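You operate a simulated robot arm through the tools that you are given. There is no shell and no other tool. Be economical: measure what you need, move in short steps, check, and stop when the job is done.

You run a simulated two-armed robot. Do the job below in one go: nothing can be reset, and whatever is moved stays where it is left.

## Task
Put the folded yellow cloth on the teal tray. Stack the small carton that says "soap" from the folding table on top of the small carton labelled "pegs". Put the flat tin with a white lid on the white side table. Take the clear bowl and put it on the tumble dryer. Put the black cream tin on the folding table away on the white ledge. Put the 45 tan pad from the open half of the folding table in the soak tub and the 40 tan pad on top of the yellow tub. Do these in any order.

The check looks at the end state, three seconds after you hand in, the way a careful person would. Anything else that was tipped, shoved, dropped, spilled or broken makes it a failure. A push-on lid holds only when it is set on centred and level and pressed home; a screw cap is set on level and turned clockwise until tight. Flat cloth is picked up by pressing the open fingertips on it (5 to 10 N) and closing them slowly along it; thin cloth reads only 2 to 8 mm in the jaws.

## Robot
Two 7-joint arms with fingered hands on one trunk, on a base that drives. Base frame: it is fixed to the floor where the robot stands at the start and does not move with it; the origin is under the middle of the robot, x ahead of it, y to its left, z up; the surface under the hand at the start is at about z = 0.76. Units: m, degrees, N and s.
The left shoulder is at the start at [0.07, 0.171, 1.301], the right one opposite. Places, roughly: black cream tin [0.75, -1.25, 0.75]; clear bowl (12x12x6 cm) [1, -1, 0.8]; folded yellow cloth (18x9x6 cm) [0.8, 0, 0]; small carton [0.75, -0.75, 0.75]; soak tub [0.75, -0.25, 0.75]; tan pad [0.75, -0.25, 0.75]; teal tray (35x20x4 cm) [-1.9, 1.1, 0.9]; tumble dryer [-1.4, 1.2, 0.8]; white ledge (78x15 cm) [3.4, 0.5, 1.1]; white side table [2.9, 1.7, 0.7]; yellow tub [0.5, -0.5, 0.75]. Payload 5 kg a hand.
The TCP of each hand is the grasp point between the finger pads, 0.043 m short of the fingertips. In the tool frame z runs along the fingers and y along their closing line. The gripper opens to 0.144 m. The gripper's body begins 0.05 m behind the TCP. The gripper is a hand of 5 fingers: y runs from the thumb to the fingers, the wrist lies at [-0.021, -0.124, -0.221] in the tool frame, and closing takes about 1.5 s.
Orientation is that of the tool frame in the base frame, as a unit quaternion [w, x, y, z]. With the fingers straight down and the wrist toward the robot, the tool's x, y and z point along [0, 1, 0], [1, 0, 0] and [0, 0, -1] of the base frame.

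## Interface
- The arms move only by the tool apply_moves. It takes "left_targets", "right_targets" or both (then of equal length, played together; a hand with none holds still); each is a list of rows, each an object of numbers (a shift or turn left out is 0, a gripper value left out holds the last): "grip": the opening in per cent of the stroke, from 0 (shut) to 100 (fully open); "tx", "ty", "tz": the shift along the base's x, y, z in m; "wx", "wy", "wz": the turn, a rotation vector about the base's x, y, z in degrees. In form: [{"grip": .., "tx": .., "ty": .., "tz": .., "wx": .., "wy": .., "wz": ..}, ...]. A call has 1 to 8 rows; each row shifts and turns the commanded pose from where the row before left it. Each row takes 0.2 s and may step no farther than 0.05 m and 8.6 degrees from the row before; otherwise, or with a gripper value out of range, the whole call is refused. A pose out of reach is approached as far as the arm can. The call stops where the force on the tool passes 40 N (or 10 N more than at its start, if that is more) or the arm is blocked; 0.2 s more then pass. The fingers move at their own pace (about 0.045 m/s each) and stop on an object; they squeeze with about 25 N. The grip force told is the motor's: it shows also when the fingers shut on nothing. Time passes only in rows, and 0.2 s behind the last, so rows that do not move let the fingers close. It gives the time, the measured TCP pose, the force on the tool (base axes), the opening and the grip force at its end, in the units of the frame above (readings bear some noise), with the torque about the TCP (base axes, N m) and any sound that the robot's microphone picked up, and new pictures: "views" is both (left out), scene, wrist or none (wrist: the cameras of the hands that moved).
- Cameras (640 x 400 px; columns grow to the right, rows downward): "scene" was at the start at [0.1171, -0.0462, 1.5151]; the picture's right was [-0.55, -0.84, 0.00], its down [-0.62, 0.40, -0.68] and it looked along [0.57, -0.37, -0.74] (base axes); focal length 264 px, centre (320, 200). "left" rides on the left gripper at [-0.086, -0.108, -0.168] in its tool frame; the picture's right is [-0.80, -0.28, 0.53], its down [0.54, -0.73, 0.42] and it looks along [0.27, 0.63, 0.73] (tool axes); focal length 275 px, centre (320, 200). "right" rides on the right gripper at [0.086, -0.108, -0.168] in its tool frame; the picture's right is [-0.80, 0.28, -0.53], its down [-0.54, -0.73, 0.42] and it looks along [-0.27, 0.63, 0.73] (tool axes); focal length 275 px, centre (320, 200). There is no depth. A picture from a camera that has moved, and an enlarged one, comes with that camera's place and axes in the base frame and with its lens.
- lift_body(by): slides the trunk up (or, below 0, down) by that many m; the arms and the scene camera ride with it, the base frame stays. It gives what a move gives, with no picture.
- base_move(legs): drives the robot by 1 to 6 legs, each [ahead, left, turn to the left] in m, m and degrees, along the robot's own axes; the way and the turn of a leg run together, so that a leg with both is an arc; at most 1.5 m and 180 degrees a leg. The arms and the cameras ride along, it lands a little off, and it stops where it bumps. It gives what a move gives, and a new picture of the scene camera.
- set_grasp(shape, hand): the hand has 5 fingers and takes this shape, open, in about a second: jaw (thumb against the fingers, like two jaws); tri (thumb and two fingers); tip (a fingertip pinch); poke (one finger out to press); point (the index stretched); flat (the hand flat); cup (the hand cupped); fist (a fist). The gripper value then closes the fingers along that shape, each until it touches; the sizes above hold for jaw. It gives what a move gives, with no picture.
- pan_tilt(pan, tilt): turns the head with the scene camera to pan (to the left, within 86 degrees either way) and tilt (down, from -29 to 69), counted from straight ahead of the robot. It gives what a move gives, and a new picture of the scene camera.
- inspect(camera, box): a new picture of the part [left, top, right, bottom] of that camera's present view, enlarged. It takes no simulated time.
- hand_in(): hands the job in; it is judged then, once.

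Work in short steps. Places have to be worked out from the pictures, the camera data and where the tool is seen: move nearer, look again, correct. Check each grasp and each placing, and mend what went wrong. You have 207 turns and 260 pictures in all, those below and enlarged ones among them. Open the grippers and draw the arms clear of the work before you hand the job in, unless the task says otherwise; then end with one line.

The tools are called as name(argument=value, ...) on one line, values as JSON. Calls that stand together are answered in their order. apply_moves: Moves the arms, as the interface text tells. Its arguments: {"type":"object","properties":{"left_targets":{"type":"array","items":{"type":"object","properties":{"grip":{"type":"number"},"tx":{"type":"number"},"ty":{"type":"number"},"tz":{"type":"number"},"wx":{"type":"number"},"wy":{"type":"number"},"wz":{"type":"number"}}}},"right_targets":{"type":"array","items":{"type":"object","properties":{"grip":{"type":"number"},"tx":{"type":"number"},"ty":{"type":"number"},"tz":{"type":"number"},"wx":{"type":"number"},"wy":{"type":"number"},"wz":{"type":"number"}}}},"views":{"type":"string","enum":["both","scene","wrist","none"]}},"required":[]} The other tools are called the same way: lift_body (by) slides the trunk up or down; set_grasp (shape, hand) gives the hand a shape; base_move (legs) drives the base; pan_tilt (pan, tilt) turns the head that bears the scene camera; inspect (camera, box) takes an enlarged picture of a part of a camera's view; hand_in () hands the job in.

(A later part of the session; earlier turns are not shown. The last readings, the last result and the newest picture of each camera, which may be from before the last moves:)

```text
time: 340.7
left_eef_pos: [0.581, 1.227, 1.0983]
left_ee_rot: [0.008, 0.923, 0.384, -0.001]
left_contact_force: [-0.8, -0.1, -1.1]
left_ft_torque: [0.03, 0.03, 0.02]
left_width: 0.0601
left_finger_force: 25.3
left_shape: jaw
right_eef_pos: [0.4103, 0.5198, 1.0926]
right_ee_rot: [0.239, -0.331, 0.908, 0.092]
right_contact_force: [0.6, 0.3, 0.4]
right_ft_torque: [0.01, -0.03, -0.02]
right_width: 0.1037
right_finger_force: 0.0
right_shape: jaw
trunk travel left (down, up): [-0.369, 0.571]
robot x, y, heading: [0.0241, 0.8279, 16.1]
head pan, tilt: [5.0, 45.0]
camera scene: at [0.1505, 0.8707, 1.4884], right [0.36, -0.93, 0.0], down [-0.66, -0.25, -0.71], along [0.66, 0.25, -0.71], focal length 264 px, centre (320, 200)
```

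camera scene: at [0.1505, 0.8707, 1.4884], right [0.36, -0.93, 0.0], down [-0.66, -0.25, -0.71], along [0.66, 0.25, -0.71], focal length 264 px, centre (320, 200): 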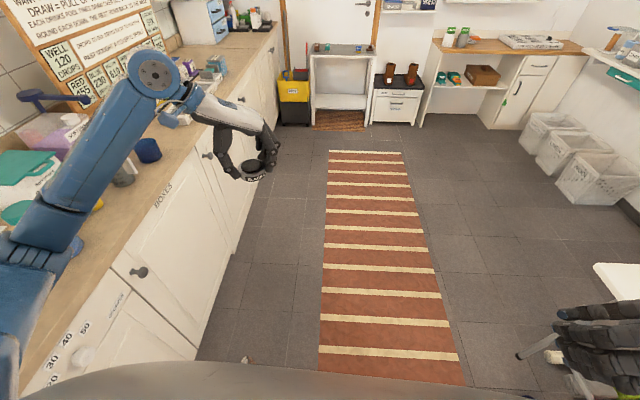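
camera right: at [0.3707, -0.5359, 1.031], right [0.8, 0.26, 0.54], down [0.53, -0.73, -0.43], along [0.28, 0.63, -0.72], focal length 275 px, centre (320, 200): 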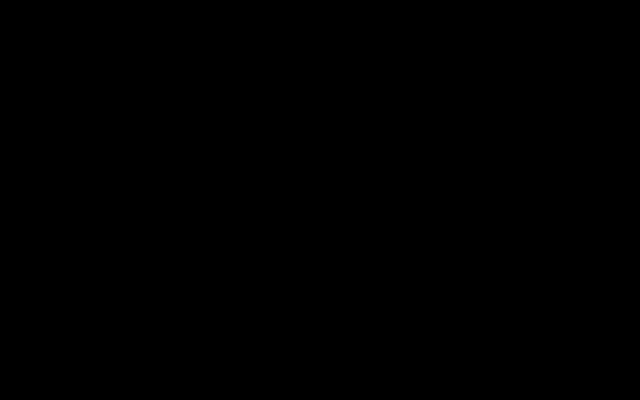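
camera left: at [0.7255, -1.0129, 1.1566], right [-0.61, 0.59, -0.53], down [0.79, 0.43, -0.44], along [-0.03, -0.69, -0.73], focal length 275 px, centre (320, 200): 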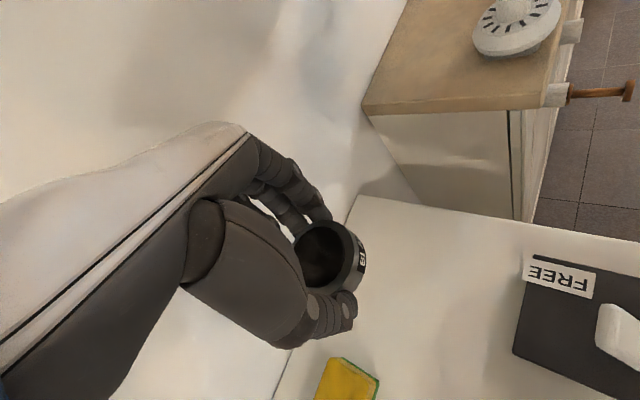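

Robot faces the far wall; the left hand is near the counter edge. Shift right, then drive forward along the rug.

base_move(legs=[[0, -0.25, 0], [1.25, 0, 0], [0.7, -0.45, 0]])

pan_tilt(pan=0, tilt=20)

```text
time: 352.4
left_eef_pos: [2.6455, 1.0439, 1.0984]
left_ee_rot: [0.008, 0.926, 0.376, -0.002]
left_contact_force: [-0.8, 0.3, -2.3]
left_ft_torque: [0.01, 0.03, 0.0]
left_width: 0.0604
left_finger_force: 25.1
left_shape: jaw
right_eef_pos: [2.4628, 0.3388, 1.0926]
right_ee_rot: [0.24, -0.324, 0.911, 0.09]
right_contact_force: [-0.2, -0.2, -0.8]
right_ft_torque: [0.03, 0.01, 0.02]
right_width: 0.1037
right_finger_force: 0.1
right_shape: jaw
trunk travel left (down, up): [-0.369, 0.571]
robot x, y, heading: [2.0847, 0.655, 15.2]
head pan, tilt: [5.0, 45.0]
camera scene: at [2.2094, 0.6945, 1.4884], right [0.35, -0.94, 0.0], down [-0.66, -0.24, -0.71], along [0.66, 0.24, -0.71], focal length 264 px, centre (320, 200)
```

scene: 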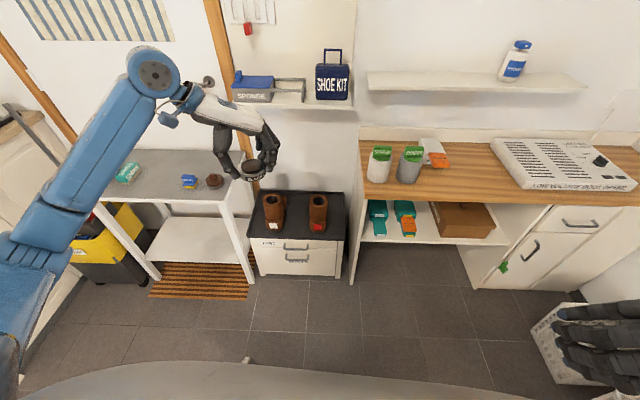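

```text
time: 353.3
left_eef_pos: [2.6438, 1.0438, 1.0995]
left_ee_rot: [0.008, 0.927, 0.376, -0.001]
left_contact_force: [0.7, 0.1, -2.6]
left_ft_torque: [0.01, 0.04, 0.02]
left_width: 0.0601
left_finger_force: 25.0
left_shape: jaw
right_eef_pos: [2.4624, 0.3395, 1.0923]
right_ee_rot: [0.239, -0.324, 0.911, 0.09]
right_contact_force: [0.3, -0.4, 0.5]
right_ft_torque: [-0.03, 0.0, 0.02]
right_width: 0.1035
right_finger_force: 0.1
right_shape: jaw
trunk travel left (down, up): [-0.369, 0.571]
robot x, y, heading: [2.0846, 0.657, 15.0]
head pan, tilt: [0.0, 20.0]
camera scene: at [2.2227, 0.691, 1.5271], right [0.26, -0.96, 0.0], down [-0.33, -0.09, -0.94], along [0.91, 0.25, -0.34], focal length 264 px, centre (320, 200)
```

scene: 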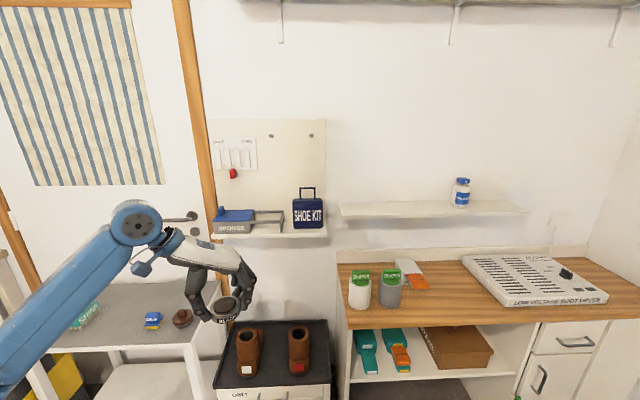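

The white ledge's front edge runs ≈[3.17,0.85]–[3.37,0.14] at z≈1.1. Raise the trunk, then drive closer.

lift_body(by=0.22)

base_move(legs=[[0, -0.38, 0], [0.42, 0, 0]])

pan_tilt(pan=10, tilt=35)

```text
time: 355.7
left_eef_pos: [2.6449, 1.0426, 1.3189]
left_ee_rot: [0.008, 0.927, 0.376, -0.001]
left_contact_force: [0.4, -0.1, -2.1]
left_ft_torque: [0.0, 0.0, -0.02]
left_width: 0.0602
left_finger_force: 25.1
left_shape: jaw
right_eef_pos: [2.4642, 0.3406, 1.3141]
right_ee_rot: [0.24, -0.323, 0.911, 0.09]
right_contact_force: [-0.4, -0.2, -0.6]
right_ft_torque: [0.0, -0.02, 0.02]
right_width: 0.1037
right_finger_force: 0.2
right_shape: jaw
trunk travel left (down, up): [-0.589, 0.351]
robot x, y, heading: [2.0814, 0.656, 15.5]
head pan, tilt: [0.0, 20.0]
```

```text
time: 360.2
left_eef_pos: [3.1523, 0.8074, 1.3201]
left_ee_rot: [0.008, 0.926, 0.378, -0.001]
left_contact_force: [-0.6, -0.1, -2.1]
left_ft_torque: [-0.03, -0.02, 0.0]
left_width: 0.06
left_finger_force: 24.6
left_shape: jaw
right_eef_pos: [2.9733, 0.103, 1.3139]
right_ee_rot: [0.241, -0.326, 0.91, 0.091]
right_contact_force: [0.8, -0.2, -0.2]
right_ft_torque: [0.04, -0.03, 0.0]
right_width: 0.1033
right_finger_force: 0.0
right_shape: jaw
trunk travel left (down, up): [-0.589, 0.351]
robot x, y, heading: [2.5951, 0.4188, 15.4]
head pan, tilt: [0.0, 20.0]
camera scene: at [2.7318, 0.4525, 1.7473], right [0.27, -0.96, 0.0], down [-0.33, -0.09, -0.94], along [0.91, 0.25, -0.34], focal length 264 px, centre (320, 200)
```

scene: 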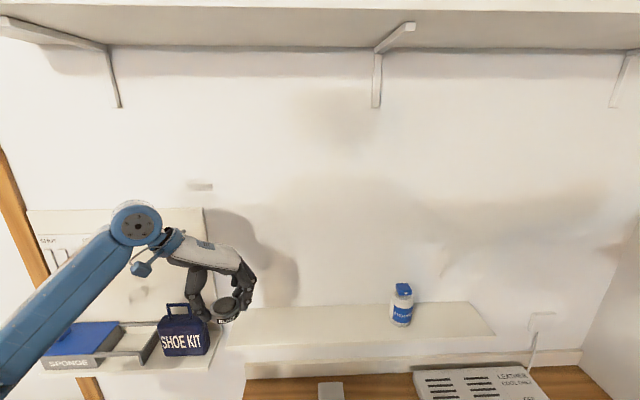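

```text
time: 361.0
left_eef_pos: [3.1551, 0.8074, 1.3189]
left_ee_rot: [0.007, 0.926, 0.378, -0.002]
left_contact_force: [0.7, -0.1, -2.1]
left_ft_torque: [-0.01, 0.05, 0.02]
left_width: 0.0603
left_finger_force: 24.9
left_shape: jaw
right_eef_pos: [2.976, 0.1031, 1.3136]
right_ee_rot: [0.24, -0.325, 0.91, 0.091]
right_contact_force: [-0.9, 0.0, 1.3]
right_ft_torque: [0.02, 0.02, 0.03]
right_width: 0.1038
right_finger_force: 0.0
right_shape: jaw
trunk travel left (down, up): [-0.589, 0.351]
robot x, y, heading: [2.5953, 0.4199, 15.4]
head pan, tilt: [10.0, 35.0]
camera scene: at [2.7243, 0.4665, 1.7232], right [0.43, -0.9, 0.0], down [-0.52, -0.25, -0.82], along [0.74, 0.35, -0.57], focal length 264 px, centre (320, 200)
```

scene: 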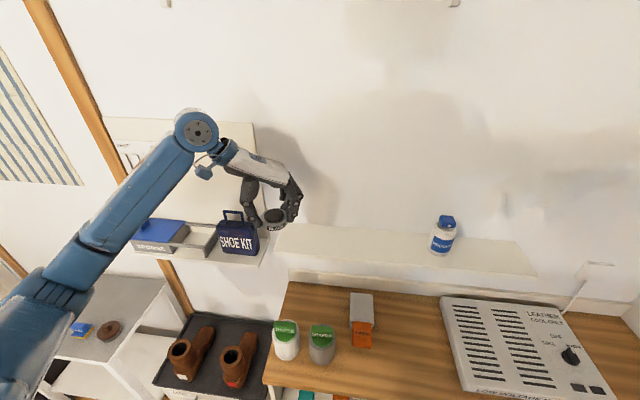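

Ledge top z≈1.095; target spot [3.325,0.70]. Turn the hand parallel to the wall, move above, then lower.

apply_moves(left_targets=[{"tx": 0.034, "ty": -0.021, "wz": -7}, {"tx": 0.034, "ty": -0.021, "wz": -7}, {"tx": 0.034, "ty": -0.021, "wz": -7}, {"tx": 0.034, "ty": -0.022, "wz": -6}, {"tx": 0.034, "ty": -0.022}, {"tz": -0.04}, {"tz": -0.04}, {}], views="both")

```text
time: 362.8
left_eef_pos: [3.3257, 0.7003, 1.2378]
left_ee_rot: [0.007, 0.989, 0.15, -0.004]
left_contact_force: [0.5, -0.6, -1.8]
left_ft_torque: [0.06, 0.0, -0.03]
left_width: 0.0602
left_finger_force: 25.3
left_shape: jaw
right_eef_pos: [2.9756, 0.1014, 1.3117]
right_ee_rot: [0.24, -0.325, 0.91, 0.091]
right_contact_force: [-0.4, -1.9, -0.1]
right_ft_torque: [0.04, -0.03, -0.02]
right_width: 0.1035
right_finger_force: 0.1
right_shape: jaw
trunk travel left (down, up): [-0.589, 0.351]
robot x, y, heading: [2.5939, 0.4171, 15.6]
head pan, tilt: [10.0, 35.0]
camera scene: at [2.7246, 0.4646, 1.7232], right [0.43, -0.9, 0.0], down [-0.52, -0.25, -0.82], along [0.74, 0.35, -0.57], focal length 264 px, centre (320, 200)
camera left: at [3.2122, 0.7802, 1.4052], right [-0.85, 0.03, -0.53], down [0.3, 0.85, -0.44], along [0.44, -0.53, -0.73], focal length 275 px, centre (320, 200)
```

scene: 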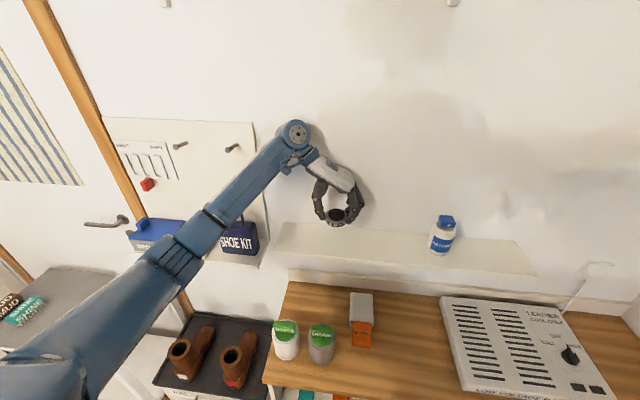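
left: 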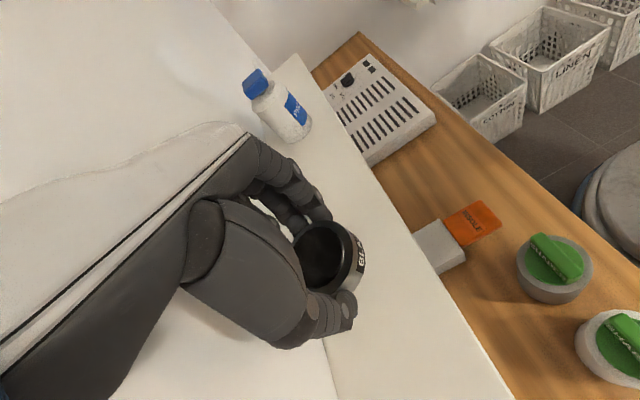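

Centred on the ledge's depth. Lower to contact and release.

apply_moves(left_targets=[{"tz": -0.03}, {"tz": -0.03}, {"tz": -0.02}, {"tz": -0.006}, {"tz": -0.005}, {}], views="none")

```text
time: 364.2
left_eef_pos: [3.3258, 0.7001, 1.1471]
left_ee_rot: [0.008, 0.989, 0.15, -0.003]
left_contact_force: [-0.2, 0.5, -1.4]
left_ft_torque: [0.0, 0.0, 0.02]
left_width: 0.06
left_finger_force: 24.8
left_shape: jaw
right_eef_pos: [2.9757, 0.1034, 1.3127]
right_ee_rot: [0.24, -0.326, 0.91, 0.091]
right_contact_force: [-0.7, -0.7, 0.0]
right_ft_torque: [-0.02, 0.01, -0.01]
right_width: 0.1035
right_finger_force: 0.0
right_shape: jaw
trunk travel left (down, up): [-0.589, 0.351]
robot x, y, heading: [2.5949, 0.4125, 15.4]
head pan, tilt: [10.0, 35.0]
```

No contact yet; continue in 4 mm steps.

apply_moves(left_targets=[{"tz": -0.004}, {"tz": -0.004}, {"tz": -0.004}, {}], views="none")

apply_moves(left_targets=[{"tz": -0.003}, {"tz": -0.003}, {}], views="none")

```text
time: 365.0
left_eef_pos: [3.3274, 0.7011, 1.1433]
left_ee_rot: [0.011, 0.988, 0.152, 0.003]
left_contact_force: [-3.6, 1.5, 20.6]
left_ft_torque: [0.88, 0.57, 0.08]
left_width: 0.0609
left_finger_force: 25.0
left_shape: jaw
right_eef_pos: [2.9753, 0.1026, 1.313]
right_ee_rot: [0.241, -0.327, 0.909, 0.091]
right_contact_force: [0.0, 0.6, 0.4]
right_ft_torque: [-0.03, 0.0, -0.03]
right_width: 0.1033
right_finger_force: 0.0
right_shape: jaw
trunk travel left (down, up): [-0.589, 0.351]
robot x, y, heading: [2.5958, 0.4182, 15.7]
head pan, tilt: [10.0, 35.0]
stopped in row 4 (left hand): the force on the tool passed its limit at 43 N (the readings are from after the stop); the commanded pose is now the measured one
```

```text
time: 365.6
left_eef_pos: [3.329, 0.702, 1.1435]
left_ee_rot: [0.011, 0.988, 0.151, 0.006]
left_contact_force: [-3.4, 1.8, 23.1]
left_ft_torque: [0.99, 0.81, 0.12]
left_width: 0.0614
left_finger_force: 24.8
left_shape: jaw
right_eef_pos: [2.9739, 0.1028, 1.3136]
right_ee_rot: [0.241, -0.327, 0.909, 0.091]
right_contact_force: [1.1, 0.6, 0.1]
right_ft_torque: [-0.01, 0.06, 0.0]
right_width: 0.1033
right_finger_force: 0.1
right_shape: jaw
trunk travel left (down, up): [-0.589, 0.351]
robot x, y, heading: [2.595, 0.4196, 15.5]
head pan, tilt: [10.0, 35.0]
stopped in row 2 (left hand): the force on the tool passed its limit at 43 N (the readings are from after the stop); the commanded pose is now the measured one
```

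Contact on the ledge. Relieve slightly and release the tin base.

apply_moves(left_targets=[{"tz": 0.003}, {"grip": 70}, {}, {}, {}, {"tz": 0.03}, {"tz": 0.045}, {"tz": 0.045}], views="wrist")

inspect(camera="scene", box=[270, 180, 390, 270])

```text
time: 367.4
left_eef_pos: [3.3323, 0.6997, 1.2656]
left_ee_rot: [0.01, 0.988, 0.152, 0.003]
left_contact_force: [0.2, 1.1, -0.2]
left_ft_torque: [0.02, 0.0, -0.02]
left_width: 0.1007
left_finger_force: 0.0
left_shape: jaw
right_eef_pos: [2.9753, 0.1023, 1.3128]
right_ee_rot: [0.239, -0.326, 0.91, 0.091]
right_contact_force: [0.0, -0.2, 0.0]
right_ft_torque: [-0.02, -0.02, 0.0]
right_width: 0.1035
right_finger_force: 0.1
right_shape: jaw
trunk travel left (down, up): [-0.589, 0.351]
robot x, y, heading: [2.5934, 0.4167, 15.2]
head pan, tilt: [10.0, 35.0]
camera left: at [3.2159, 0.78, 1.4323], right [-0.84, 0.02, -0.54], down [0.3, 0.85, -0.44], along [0.45, -0.53, -0.72], focal length 275 px, centre (320, 200)
```

left: 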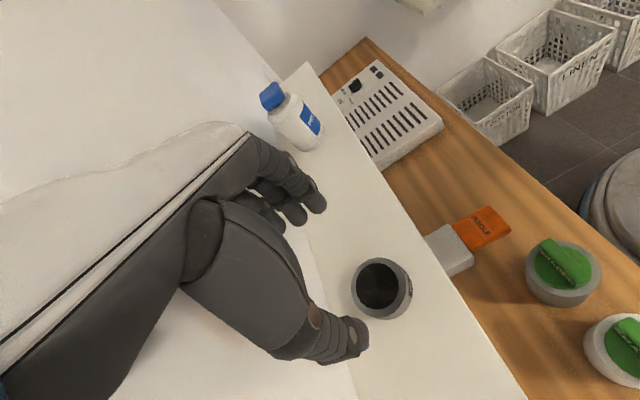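

```text
4.44 times, centred on (330, 225) of scene
camera zoom: at [2.723, 0.4653, 1.7232], right [0.43, -0.9, 0.0], down [-0.52, -0.25, -0.82], along [0.74, 0.35, -0.57], focal length 1171 px, centre (276, 89)
```

zoom: 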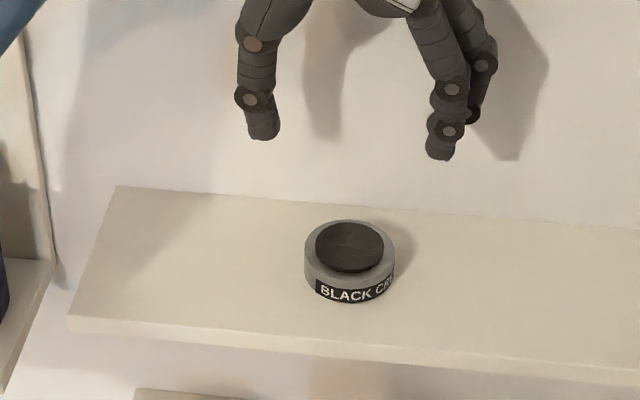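

The base stands open on the ledge at ≈[3.329,0.700]. Now fetch its lid from the table's far side: back off, turn, lower trunk and drive there.

base_move(legs=[[-0.4, 0, 0], [0, 0, -160]])

lift_body(by=-0.22)

base_move(legs=[[0.85, 0.3, 0]])

```text
time: 374.6
left_eef_pos: [2.0708, -0.4726, 1.2623]
left_ee_rot: [-0.005, -0.62, 0.784, 0.008]
left_contact_force: [1.0, 0.4, 0.5]
left_ft_torque: [0.01, 0.03, 0.01]
left_width: 0.1007
left_finger_force: 0.1
left_shape: jaw
right_eef_pos: [1.7386, 0.1549, 1.3133]
right_ee_rot: [0.195, 0.639, 0.725, -0.168]
right_contact_force: [-0.8, 0.2, -0.4]
right_ft_torque: [0.0, 0.07, -0.07]
right_width: 0.1036
right_finger_force: 0.0
right_shape: jaw
trunk travel left (down, up): [-0.589, 0.351]
robot x, y, heading: [2.2039, 0.3099, -106.6]
head pan, tilt: [10.0, 35.0]
stopped in leg 2: the robot was blocked; the commanded pose is now the measured one
camera scene: at [2.1844, 0.173, 1.7236], right [-0.99, 0.12, 0.0], down [0.07, 0.57, -0.82], along [-0.1, -0.81, -0.57], focal length 264 px, centre (320, 200)
```

scene: 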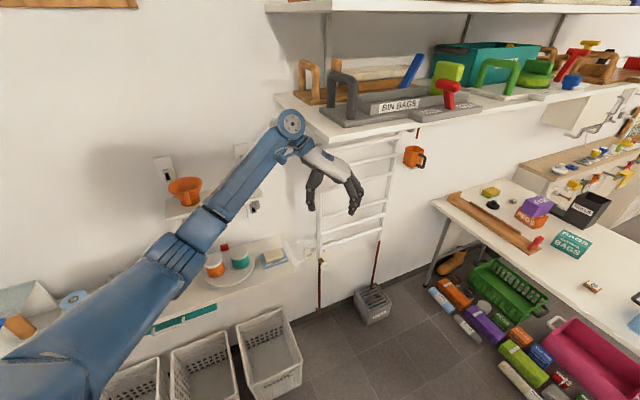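

```text
time: 376.9
left_eef_pos: [2.0685, -0.4727, 1.0418]
left_ee_rot: [-0.004, -0.621, 0.784, 0.008]
left_contact_force: [-0.4, 0.1, 0.2]
left_ft_torque: [0.0, -0.02, -0.03]
left_width: 0.1009
left_finger_force: 0.1
left_shape: jaw
right_eef_pos: [1.7362, 0.1563, 1.0936]
right_ee_rot: [0.196, 0.64, 0.724, -0.166]
right_contact_force: [-0.4, 0.9, 0.0]
right_ft_torque: [0.02, -0.02, -0.01]
right_width: 0.1034
right_finger_force: 0.1
right_shape: jaw
trunk travel left (down, up): [-0.369, 0.571]
robot x, y, heading: [2.2051, 0.3098, -106.7]
head pan, tilt: [10.0, 35.0]
```

```text
time: 378.8
left_eef_pos: [2.0443, -0.6198, 1.0451]
left_ee_rot: [-0.008, -0.601, 0.799, 0.005]
left_contact_force: [-0.1, 0.5, -0.1]
left_ft_torque: [-0.06, -0.02, -0.02]
left_width: 0.1008
left_finger_force: 0.1
left_shape: jaw
right_eef_pos: [1.7374, -0.0004, 1.0944]
right_ee_rot: [0.197, 0.644, 0.72, -0.17]
right_contact_force: [1.2, 0.3, 0.3]
right_ft_torque: [0.04, 0.07, 0.01]
right_width: 0.1035
right_finger_force: 0.1
right_shape: jaw
trunk travel left (down, up): [-0.369, 0.571]
robot x, y, heading: [2.2106, 0.1436, -107.5]
head pan, tilt: [10.0, 35.0]
stopped in leg 1: the robot was blocked; the commanded pose is now the measured one
camera scene: at [2.1828, 0.0125, 1.5041], right [-0.99, 0.13, 0.0], down [0.08, 0.56, -0.82], along [-0.11, -0.81, -0.57], focal length 264 px, centre (320, 200)
```

scene: 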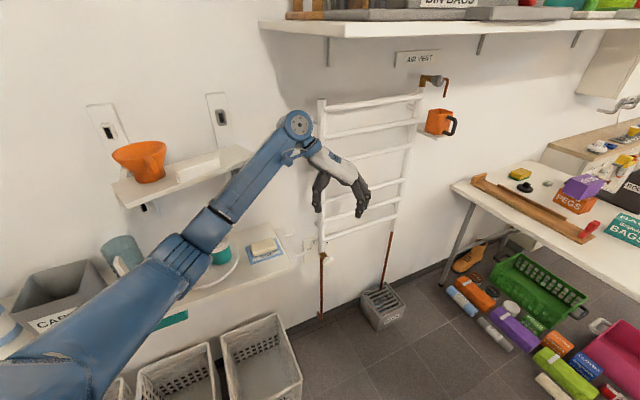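

Blocked – probably the left arm near the wall shelf. Back away to the right (toward −x), then look.

base_move(legs=[[-0.12, 0, 0], [0, -0.5, 0]])

pan_tilt(pan=40, tilt=25)

```text
time: 382.5
left_eef_pos: [1.6058, -0.3665, 1.0417]
left_ee_rot: [-0.006, -0.602, 0.799, 0.008]
left_contact_force: [0.1, -0.1, 0.8]
left_ft_torque: [-0.01, 0.01, -0.02]
left_width: 0.1007
left_finger_force: 0.1
left_shape: jaw
right_eef_pos: [1.2991, 0.258, 1.0931]
right_ee_rot: [0.194, 0.647, 0.718, -0.17]
right_contact_force: [0.5, -0.5, -0.2]
right_ft_torque: [-0.01, -0.04, -0.05]
right_width: 0.1037
right_finger_force: 0.1
right_shape: jaw
trunk travel left (down, up): [-0.369, 0.571]
robot x, y, heading: [1.7716, 0.3982, -108.1]
head pan, tilt: [10.0, 35.0]
camera scene: at [1.7455, 0.2648, 1.5033], right [-0.99, 0.14, 0.0], down [0.08, 0.57, -0.82], along [-0.11, -0.81, -0.57], focal length 264 px, centre (320, 200)
```

scene: 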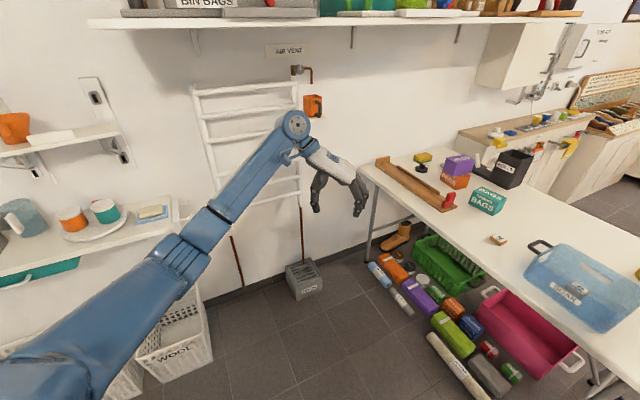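

```text
time: 383.4
left_eef_pos: [1.6067, -0.3669, 1.0405]
left_ee_rot: [-0.006, -0.602, 0.799, 0.008]
left_contact_force: [-0.4, 0.1, -0.6]
left_ft_torque: [-0.01, 0.01, 0.01]
left_width: 0.1009
left_finger_force: 0.0
left_shape: jaw
right_eef_pos: [1.2989, 0.2564, 1.0935]
right_ee_rot: [0.194, 0.646, 0.718, -0.17]
right_contact_force: [0.1, -0.1, -1.0]
right_ft_torque: [-0.02, 0.03, 0.0]
right_width: 0.1035
right_finger_force: 0.0
right_shape: jaw
trunk travel left (down, up): [-0.369, 0.571]
robot x, y, heading: [1.7711, 0.4031, -108.0]
head pan, tilt: [40.0, 25.0]
camera scene: at [1.7924, 0.2665, 1.519], right [-0.93, -0.37, 0.0], down [-0.16, 0.39, -0.91], along [0.34, -0.84, -0.42], focal length 264 px, centre (320, 200)
```

scene: 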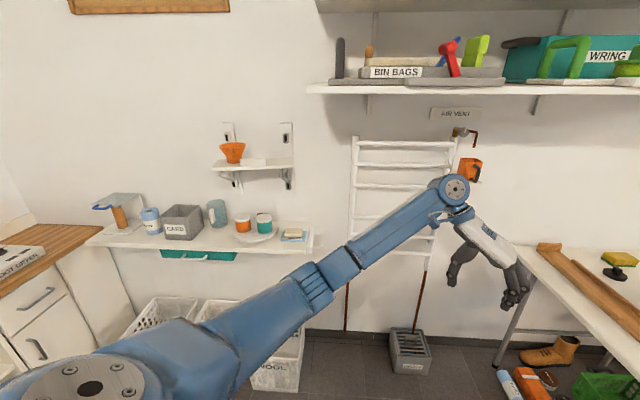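

Everything on the shelves still stands. Turn right first, then approach the far side of the table for the lid.

base_move(legs=[[0, 0, -32], [0.7, 0.43, 0]])

inspect(camera="left", box=[0, 0, 640, 400])

```text
time: 389.4
left_eef_pos: [0.9599, -0.9336, 1.0414]
left_ee_rot: [-0.004, -0.356, 0.934, 0.01]
left_contact_force: [0.2, 0.1, -0.3]
left_ft_torque: [0.01, 0.02, 0.02]
left_width: 0.1008
left_finger_force: 0.0
left_shape: jaw
right_eef_pos: [1.0341, -0.2418, 1.092]
right_ee_rot: [0.139, 0.821, 0.51, -0.216]
right_contact_force: [-0.8, -0.2, 0.1]
right_ft_torque: [0.03, 0.0, 0.05]
right_width: 0.1034
right_finger_force: 0.1
right_shape: jaw
trunk travel left (down, up): [-0.369, 0.571]
robot x, y, heading: [1.5126, -0.375, -140.2]
head pan, tilt: [40.0, 25.0]
camera scene: at [1.4568, -0.4973, 1.5191], right [-0.98, 0.18, 0.0], down [0.08, 0.42, -0.91], along [-0.16, -0.89, -0.42], focal length 264 px, centre (320, 200)
```

scene: 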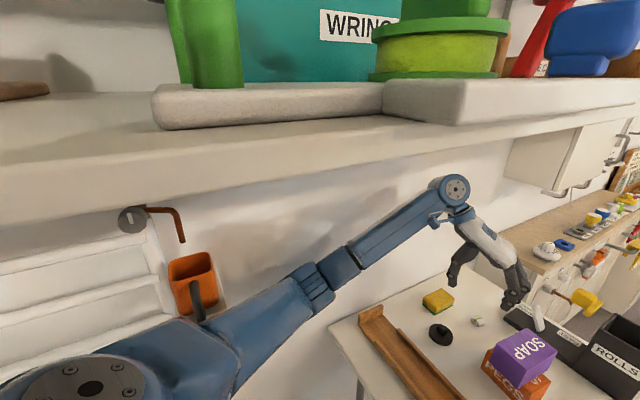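

```text
1.00 times, centred on (320, 200) of left (not enlarged: the box is as wide or as high as the picture)
camera zoom: at [1.0991, -0.9594, 1.2083], right [0.78, 0.33, -0.54], down [0.07, -0.9, -0.44], along [-0.63, 0.3, -0.72], focal length 275 px, centre (320, 200)
```

zoom: 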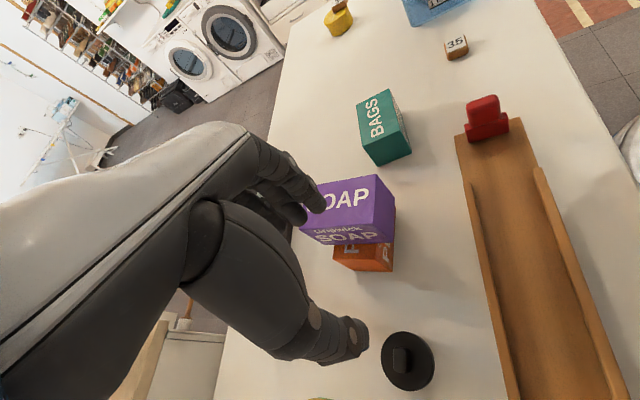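

Lid at ≈[0.970,-1.005]. Move above it, turning +23°, then descend onto the knob.

apply_moves(left_targets=[{"grip": 45, "tx": 0.003, "ty": -0.024, "wz": 8}, {"tx": 0.003, "ty": -0.024, "wz": 8}, {"tx": 0.004, "ty": -0.023, "wz": 7}, {"tz": -0.045}, {"tz": -0.045}, {"tz": -0.045}, {}], views="wrist")

```text
time: 391.0
left_eef_pos: [0.9696, -1.0037, 0.9056]
left_ee_rot: [-0.005, -0.536, 0.844, 0.007]
left_contact_force: [0.2, 0.6, 0.1]
left_ft_torque: [-0.01, -0.03, 0.01]
left_width: 0.0654
left_finger_force: 0.1
left_shape: jaw
right_eef_pos: [1.0328, -0.2411, 1.0923]
right_ee_rot: [0.139, 0.821, 0.511, -0.216]
right_contact_force: [-0.3, -0.8, -0.5]
right_ft_torque: [-0.02, -0.04, 0.03]
right_width: 0.1036
right_finger_force: 0.1
right_shape: jaw
trunk travel left (down, up): [-0.369, 0.571]
robot x, y, heading: [1.5117, -0.372, -140.4]
head pan, tilt: [40.0, 25.0]
camera left: at [1.1078, -0.9732, 1.0726], right [0.59, 0.6, -0.54], down [0.42, -0.8, -0.44], along [-0.69, 0.03, -0.72], focal length 275 px, centre (320, 200)
```

left: 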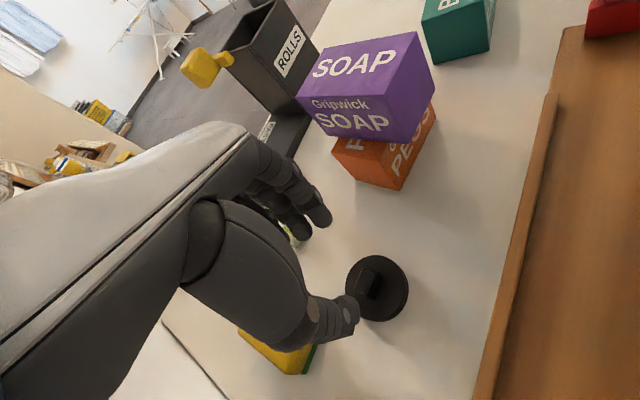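

Aligned within a few mm. Descend and grip the knob.

apply_moves(left_targets=[{"tx": 0.004, "ty": 0.001, "tz": -0.04}, {"tz": -0.03}, {"tz": -0.008}, {"grip": 0}, {}, {}, {}, {}], views="none")

apply_moves(left_targets=[{"tz": 0.02}, {"tz": 0.04}, {"tz": 0.045}, {"tz": 0.045}, {"tz": 0.04}, {}], views="wrist")

```text
time: 392.8
left_eef_pos: [0.9732, -1.004, 0.8277]
left_ee_rot: [-0.005, -0.536, 0.844, 0.009]
left_contact_force: [0.3, -0.9, 2.2]
left_ft_torque: [-0.03, 0.04, 0.0]
left_width: 0.01
left_finger_force: 25.2
left_shape: jaw
right_eef_pos: [1.035, -0.2414, 1.0922]
right_ee_rot: [0.138, 0.821, 0.51, -0.217]
right_contact_force: [-0.8, -0.9, -0.6]
right_ft_torque: [-0.02, 0.0, -0.03]
right_width: 0.1034
right_finger_force: 0.1
right_shape: jaw
trunk travel left (down, up): [-0.369, 0.571]
robot x, y, heading: [1.5113, -0.3747, -140.3]
head pan, tilt: [40.0, 25.0]
```

```text
time: 394.2
left_eef_pos: [0.9657, -0.998, 1.0231]
left_ee_rot: [-0.004, -0.534, 0.845, 0.005]
left_contact_force: [0.1, 0.1, 0.0]
left_ft_torque: [0.0, 0.0, 0.0]
left_width: 0.0103
left_finger_force: 24.7
left_shape: jaw
right_eef_pos: [1.0284, -0.2366, 1.0914]
right_ee_rot: [0.142, 0.821, 0.51, -0.215]
right_contact_force: [0.9, -0.4, -0.3]
right_ft_torque: [-0.02, 0.01, -0.01]
right_width: 0.1033
right_finger_force: 0.1
right_shape: jaw
trunk travel left (down, up): [-0.369, 0.571]
robot x, y, heading: [1.5086, -0.374, -140.4]
head pan, tilt: [40.0, 25.0]
camera left: at [1.1028, -0.9673, 1.1898], right [0.59, 0.6, -0.54], down [0.42, -0.8, -0.43], along [-0.69, 0.03, -0.72], focal length 275 px, centre (320, 200)
```

left: 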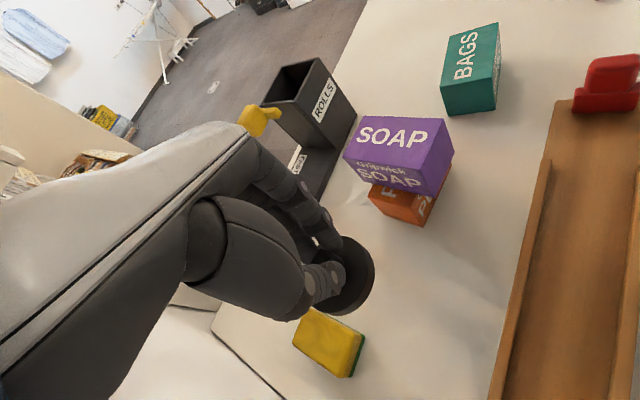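

Lid held by its knob. Retract a bit, reverse out, turn back and return to the ledge.

apply_moves(left_targets=[{"tx": 0.03, "ty": 0.035}, {"tx": 0.03, "ty": 0.035}, {"tx": 0.03, "ty": 0.035}, {"tx": 0.03, "ty": 0.035}], views="none")

base_move(legs=[[-0.7, -0.43, 0], [0, 0, 155.7]])

lift_body(by=0.22)

```text
time: 395.4
left_eef_pos: [1.0224, -0.8096, 1.026]
left_ee_rot: [-0.007, -0.497, 0.868, 0.008]
left_contact_force: [0.8, 0.7, 1.1]
left_ft_torque: [-0.07, 0.07, 0.02]
left_width: 0.0104
left_finger_force: 24.9
left_shape: jaw
right_eef_pos: [1.014, -0.1944, 1.0928]
right_ee_rot: [0.136, 0.838, 0.478, -0.225]
right_contact_force: [2.1, 0.3, 0.6]
right_ft_torque: [-0.01, 0.08, -0.02]
right_width: 0.1035
right_finger_force: 0.1
right_shape: jaw
trunk travel left (down, up): [-0.369, 0.571]
robot x, y, heading: [1.4805, -0.3754, -144.5]
head pan, tilt: [40.0, 25.0]
stopped in row 4 (left hand): the arm was blocked; the commanded pose is now the measured one
```

```text
time: 406.0
left_eef_pos: [2.4371, 0.5655, 1.0167]
left_ee_rot: [0.014, 0.963, 0.27, -0.001]
left_contact_force: [-0.4, -0.3, 0.6]
left_ft_torque: [0.02, 0.0, -0.01]
left_width: 0.0102
left_finger_force: 25.0
left_shape: jaw
right_eef_pos: [2.1483, 0.0206, 1.0928]
right_ee_rot: [0.247, -0.257, 0.932, 0.071]
right_contact_force: [0.4, 0.3, -0.4]
right_ft_torque: [0.01, 0.0, 0.01]
right_width: 0.1035
right_finger_force: 0.1
right_shape: jaw
trunk travel left (down, up): [-0.369, 0.571]
robot x, y, heading: [1.8178, 0.3864, 6.9]
head pan, tilt: [40.0, 25.0]
camera scene: at [1.9321, 0.46, 1.519], right [0.73, -0.68, 0.0], down [-0.29, -0.31, -0.91], along [0.62, 0.66, -0.42], focal length 264 px, centre (320, 200)
```

scene: 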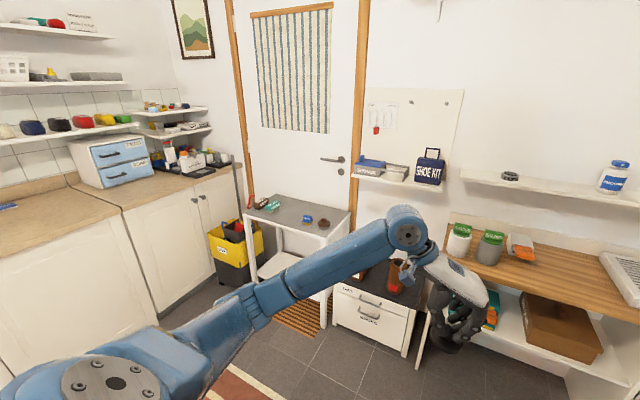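

```text
time: 408.4
left_eef_pos: [2.4355, 0.5658, 1.2377]
left_ee_rot: [0.014, 0.963, 0.27, -0.001]
left_contact_force: [0.1, -0.1, 0.4]
left_ft_torque: [0.02, 0.0, -0.02]
left_width: 0.0099
left_finger_force: 25.6
left_shape: jaw
right_eef_pos: [2.1497, 0.0212, 1.3131]
right_ee_rot: [0.247, -0.256, 0.932, 0.072]
right_contact_force: [0.5, 0.6, 1.1]
right_ft_torque: [-0.04, -0.01, -0.05]
right_width: 0.1036
right_finger_force: 0.1
right_shape: jaw
trunk travel left (down, up): [-0.589, 0.351]
robot x, y, heading: [1.8197, 0.3863, 6.8]
head pan, tilt: [40.0, 25.0]
```

Now go to the ledge spot.

base_move(legs=[[0.77, -0.06, 8.6]])

pan_tilt(pan=10, tilt=35)

```text
time: 412.5
left_eef_pos: [3.1727, 0.7399, 1.2388]
left_ee_rot: [0.013, 0.942, 0.336, 0.001]
left_contact_force: [-0.3, 0.1, -0.4]
left_ft_torque: [-0.02, -0.01, 0.0]
left_width: 0.01
left_finger_force: 25.1
left_shape: jaw
right_eef_pos: [2.9649, 0.1585, 1.3136]
right_ee_rot: [0.242, -0.322, 0.911, 0.089]
right_contact_force: [-0.4, 0.4, -0.5]
right_ft_torque: [0.0, 0.0, 0.01]
right_width: 0.1034
right_finger_force: 0.0
right_shape: jaw
trunk travel left (down, up): [-0.589, 0.351]
robot x, y, heading: [2.5881, 0.477, 14.7]
head pan, tilt: [40.0, 25.0]
camera scene: at [2.6872, 0.5628, 1.7392], right [0.82, -0.57, 0.0], down [-0.24, -0.35, -0.91], along [0.52, 0.74, -0.42], focal length 264 px, centre (320, 200)
```

scene: 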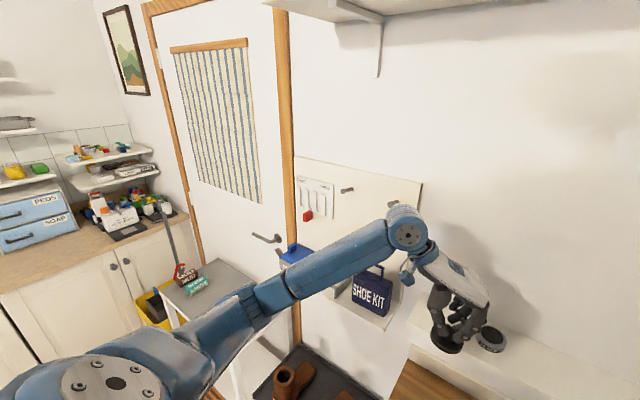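

```text
time: 413.5
left_eef_pos: [3.1722, 0.7389, 1.2367]
left_ee_rot: [0.014, 0.941, 0.337, 0.0]
left_contact_force: [0.5, -0.6, 1.2]
left_ft_torque: [-0.03, 0.03, 0.01]
left_width: 0.0101
left_finger_force: 25.0
left_shape: jaw
right_eef_pos: [2.9652, 0.1592, 1.3126]
right_ee_rot: [0.24, -0.322, 0.911, 0.089]
right_contact_force: [-0.7, -0.1, -0.4]
right_ft_torque: [0.04, 0.0, 0.01]
right_width: 0.1036
right_finger_force: 0.0
right_shape: jaw
trunk travel left (down, up): [-0.589, 0.351]
robot x, y, heading: [2.5885, 0.4767, 14.7]
head pan, tilt: [10.0, 35.0]
camera scene: at [2.7155, 0.525, 1.7233], right [0.42, -0.91, 0.0], down [-0.52, -0.24, -0.82], along [0.74, 0.35, -0.57], focal length 264 px, centre (320, 200)
```

scene: 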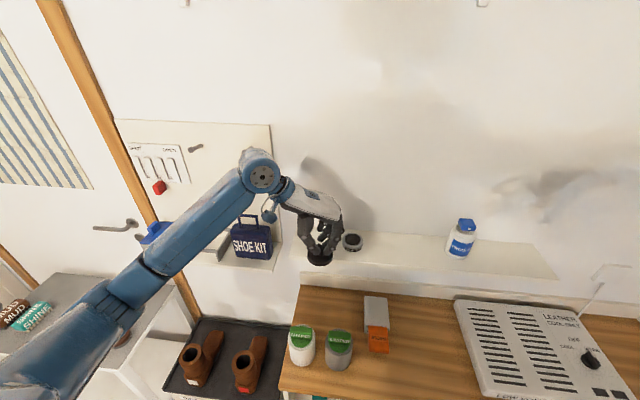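

Rotate toward the wall-parallel pose and bring the lid above the base at z≈1.235.

apply_moves(left_targets=[{"tx": 0.032, "ty": -0.008, "wz": -5}, {"tx": 0.032, "ty": -0.008, "wz": -5}, {"tx": 0.032, "ty": -0.008, "wz": -5}, {"tx": 0.032, "ty": -0.008, "wz": -5}, {"tx": 0.029, "ty": -0.007}, {"tz": -0.01}, {}], views="none")

inspect(camera="left", box=[240, 180, 480, 340])

inspect(camera="scene", box=[320, 200, 390, 260])

```text
time: 415.1
left_eef_pos: [3.3309, 0.6988, 1.2287]
left_ee_rot: [0.013, 0.986, 0.168, -0.001]
left_contact_force: [-5.9, -1.4, 0.9]
left_ft_torque: [0.11, -0.58, -0.1]
left_width: 0.0101
left_finger_force: 24.8
left_shape: jaw
right_eef_pos: [2.9648, 0.1589, 1.3128]
right_ee_rot: [0.241, -0.321, 0.911, 0.089]
right_contact_force: [0.1, -0.6, -1.0]
right_ft_torque: [0.0, 0.01, 0.01]
right_width: 0.1035
right_finger_force: 0.0
right_shape: jaw
trunk travel left (down, up): [-0.589, 0.351]
robot x, y, heading: [2.5878, 0.478, 14.7]
head pan, tilt: [10.0, 35.0]
```

```text
2.50 times, centred on (360, 260) of left
camera zoom: at [3.2138, 0.7774, 1.3945], right [-0.84, -0.01, -0.54], down [0.27, 0.85, -0.45], along [0.46, -0.52, -0.72], focal length 688 px, centre (220, 50)
```

zoom: 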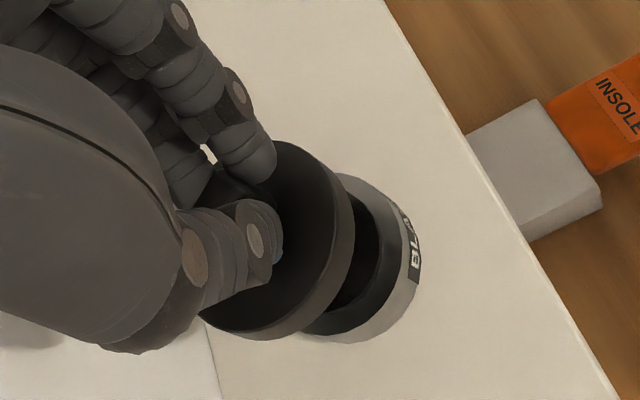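

```text
6.67 times, centred on (355, 230) of scene
camera zoom: at [2.714, 0.5245, 1.7234], right [0.42, -0.91, 0.0], down [-0.52, -0.24, -0.82], along [0.74, 0.35, -0.57], focal length 1757 px, centre (87, 0)
```

zoom: 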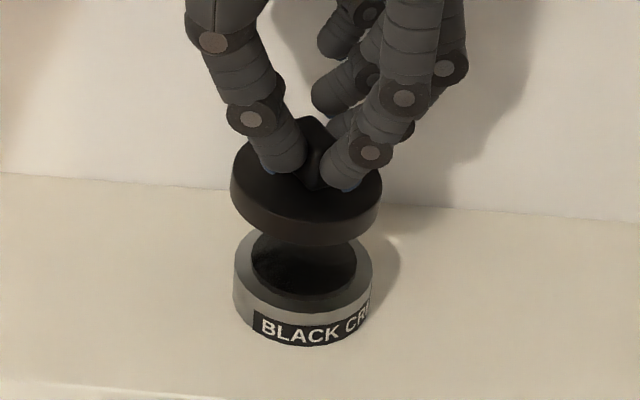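

The lid hangs ~6° tilted (right side low). Level it by rotating the hand, compensating the shift, and re-check.

apply_moves(left_targets=[{"wx": -3, "wy": -1.35, "tx": -0.0025, "ty": 0.003}, {"wx": -3, "wy": -1.35, "tx": -0.0015, "ty": 0.003}, {}], views="none")

inspect(camera="scene", box=[320, 200, 390, 260])

inspect(camera="left", box=[240, 180, 480, 340])

```text
time: 415.9
left_eef_pos: [3.3271, 0.7045, 1.2278]
left_ee_rot: [0.07, 0.983, 0.167, 0.013]
left_contact_force: [0.3, -0.2, 0.2]
left_ft_torque: [0.0, 0.02, 0.02]
left_width: 0.0102
left_finger_force: 24.6
left_shape: jaw
right_eef_pos: [2.9645, 0.1583, 1.3125]
right_ee_rot: [0.241, -0.321, 0.911, 0.09]
right_contact_force: [0.4, -0.7, 0.0]
right_ft_torque: [0.03, -0.04, -0.02]
right_width: 0.1032
right_finger_force: 0.0
right_shape: jaw
trunk travel left (down, up): [-0.589, 0.351]
robot x, y, heading: [2.5873, 0.4777, 14.7]
head pan, tilt: [10.0, 35.0]
```

```text
6.67 times, centred on (355, 230) of scene
camera zoom: at [2.7157, 0.524, 1.7233], right [0.42, -0.91, 0.0], down [-0.52, -0.24, -0.82], along [0.74, 0.35, -0.57], focal length 1757 px, centre (87, 0)
```

zoom: 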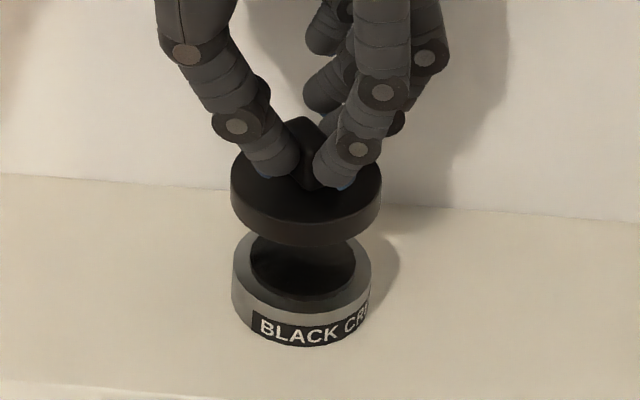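

```text
2.50 times, centred on (360, 260) of left
camera zoom: at [3.2033, 0.7994, 1.3795], right [-0.82, -0.07, -0.57], down [0.29, 0.8, -0.52], along [0.49, -0.59, -0.64], focal length 688 px, centre (220, 50)
```

zoom: 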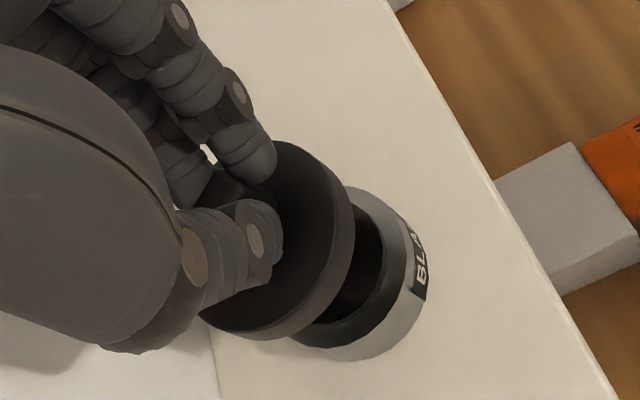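

Level now. The lid seems ~8 mm too far toward the wall; shift back and lower to just above the rim, then re-check.

apply_moves(left_targets=[{"tx": -0.008, "ty": -0.002, "tz": -0.01}, {"tz": -0.01}, {}], views="none")

inspect(camera="scene", box=[330, 210, 380, 260])

inspect(camera="left", box=[240, 180, 480, 340])

```text
time: 416.7
left_eef_pos: [3.318, 0.7043, 1.2077]
left_ee_rot: [0.069, 0.983, 0.167, 0.013]
left_contact_force: [-0.2, -0.1, -0.2]
left_ft_torque: [0.02, -0.02, 0.02]
left_width: 0.0103
left_finger_force: 25.3
left_shape: jaw
right_eef_pos: [2.966, 0.1596, 1.3119]
right_ee_rot: [0.24, -0.322, 0.912, 0.089]
right_contact_force: [-0.8, 0.7, -0.5]
right_ft_torque: [-0.02, 0.0, 0.03]
right_width: 0.1035
right_finger_force: 0.1
right_shape: jaw
trunk travel left (down, up): [-0.589, 0.351]
robot x, y, heading: [2.5838, 0.4767, 14.7]
head pan, tilt: [10.0, 35.0]
```

```text
8.00 times, centred on (355, 235) of scene
camera zoom: at [2.7159, 0.5246, 1.7232], right [0.42, -0.91, 0.0], down [-0.52, -0.24, -0.82], along [0.74, 0.35, -0.57], focal length 2108 px, centre (40, -80)
```

zoom: 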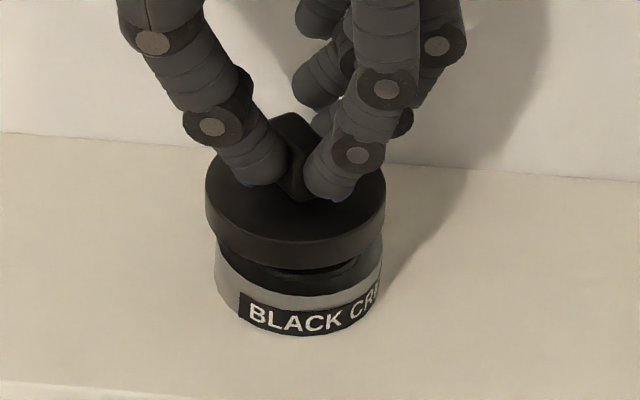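

```text
2.50 times, centred on (360, 260) of left
camera zoom: at [3.1942, 0.7983, 1.3597], right [-0.82, -0.07, -0.57], down [0.29, 0.8, -0.52], along [0.49, -0.59, -0.64], focal length 688 px, centre (220, 50)
```

zoom: 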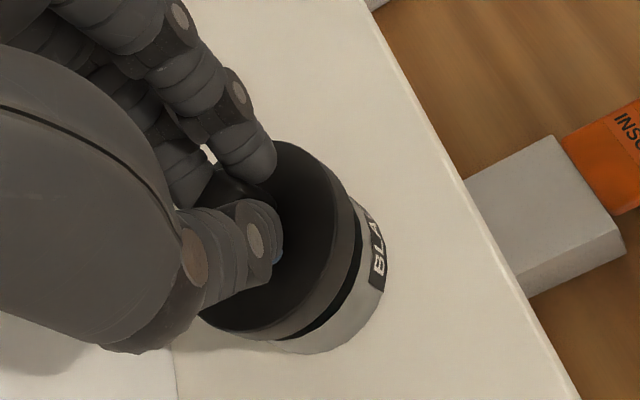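

Nearly aligned; shift another 4 mm away from the wall, then press down in small steps and listen.

apply_moves(left_targets=[{"tx": -0.004, "tz": -0.004}, {"tz": -0.005}, {"tz": -0.004}, {"tz": -0.004}, {}], views="none")

inspect(camera="scene", box=[330, 210, 380, 260])

```text
time: 417.9
left_eef_pos: [3.3138, 0.7034, 1.1904]
left_ee_rot: [0.069, 0.983, 0.167, 0.013]
left_contact_force: [-0.1, 0.2, 2.0]
left_ft_torque: [0.03, -0.05, 0.0]
left_width: 0.0101
left_finger_force: 24.8
left_shape: jaw
right_eef_pos: [2.9646, 0.1588, 1.3127]
right_ee_rot: [0.241, -0.322, 0.911, 0.089]
right_contact_force: [0.0, -0.1, 0.1]
right_ft_torque: [0.0, -0.02, -0.04]
right_width: 0.1035
right_finger_force: 0.2
right_shape: jaw
trunk travel left (down, up): [-0.589, 0.351]
robot x, y, heading: [2.5862, 0.478, 14.8]
head pan, tilt: [10.0, 35.0]
```

```text
8.00 times, centred on (355, 235) of scene
camera zoom: at [2.7152, 0.5247, 1.7233], right [0.42, -0.91, 0.0], down [-0.52, -0.24, -0.82], along [0.74, 0.35, -0.57], focal length 2108 px, centre (40, -80)
```

zoom: 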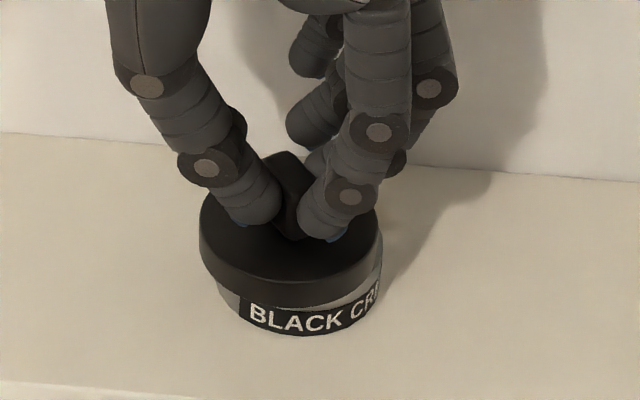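

Lid sits ~3 mm too far left in view; raise 4 mm, shift right, then press.

apply_moves(left_targets=[{"tz": 0.005}, {"tx": 0.0015, "ty": -0.0035}, {"tz": -0.005}, {"tz": -0.004}, {}], views="none")

apply_moves(left_targets=[{"tz": -0.003}, {"tz": -0.003}, {"tz": -0.003}, {"tz": -0.003}, {"tz": -0.003}, {"tz": -0.003}, {}], views="none")

inspect(camera="scene", box=[330, 210, 380, 260])

```text
time: 419.1
left_eef_pos: [3.3137, 0.6987, 1.1887]
left_ee_rot: [0.068, 0.983, 0.167, 0.014]
left_contact_force: [-1.3, -0.2, 7.3]
left_ft_torque: [0.05, -0.04, -0.02]
left_width: 0.0104
left_finger_force: 24.8
left_shape: jaw
right_eef_pos: [2.9641, 0.1588, 1.3127]
right_ee_rot: [0.241, -0.322, 0.911, 0.089]
right_contact_force: [-0.1, 0.5, 0.5]
right_ft_torque: [0.02, 0.05, -0.01]
right_width: 0.1032
right_finger_force: 0.0
right_shape: jaw
trunk travel left (down, up): [-0.589, 0.351]
robot x, y, heading: [2.5813, 0.4809, 14.5]
head pan, tilt: [10.0, 35.0]
```

```text
time: 420.2
left_eef_pos: [3.3147, 0.6994, 1.1819]
left_ee_rot: [0.073, 0.983, 0.165, 0.017]
left_contact_force: [-6.1, -0.6, 23.9]
left_ft_torque: [-0.19, -0.11, -0.04]
left_width: 0.0121
left_finger_force: 24.9
left_shape: jaw
right_eef_pos: [2.9636, 0.1586, 1.3135]
right_ee_rot: [0.241, -0.323, 0.911, 0.089]
right_contact_force: [0.6, 0.5, -0.1]
right_ft_torque: [-0.04, 0.06, -0.02]
right_width: 0.1036
right_finger_force: 0.0
right_shape: jaw
trunk travel left (down, up): [-0.589, 0.351]
robot x, y, heading: [2.5866, 0.4774, 14.8]
head pan, tilt: [10.0, 35.0]
stopped in row 5 (left hand): the force on the tool passed its limit at 41 N (the readings are from after the stop); the commanded pose is now the measured one
```

```text
8.00 times, centred on (355, 235) of scene
camera zoom: at [2.7132, 0.5245, 1.7232], right [0.42, -0.91, 0.0], down [-0.52, -0.24, -0.82], along [0.74, 0.35, -0.57], focal length 2108 px, centre (40, -80)
```

zoom: 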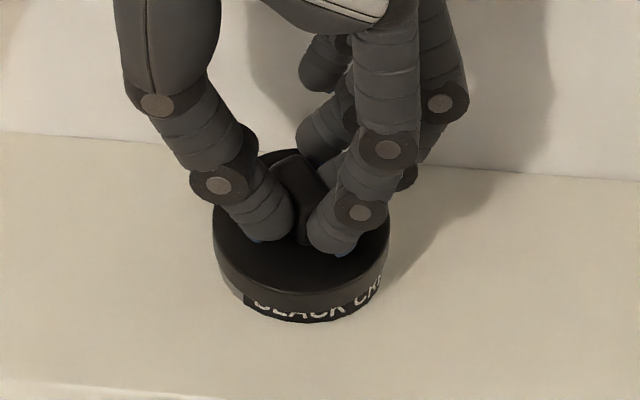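

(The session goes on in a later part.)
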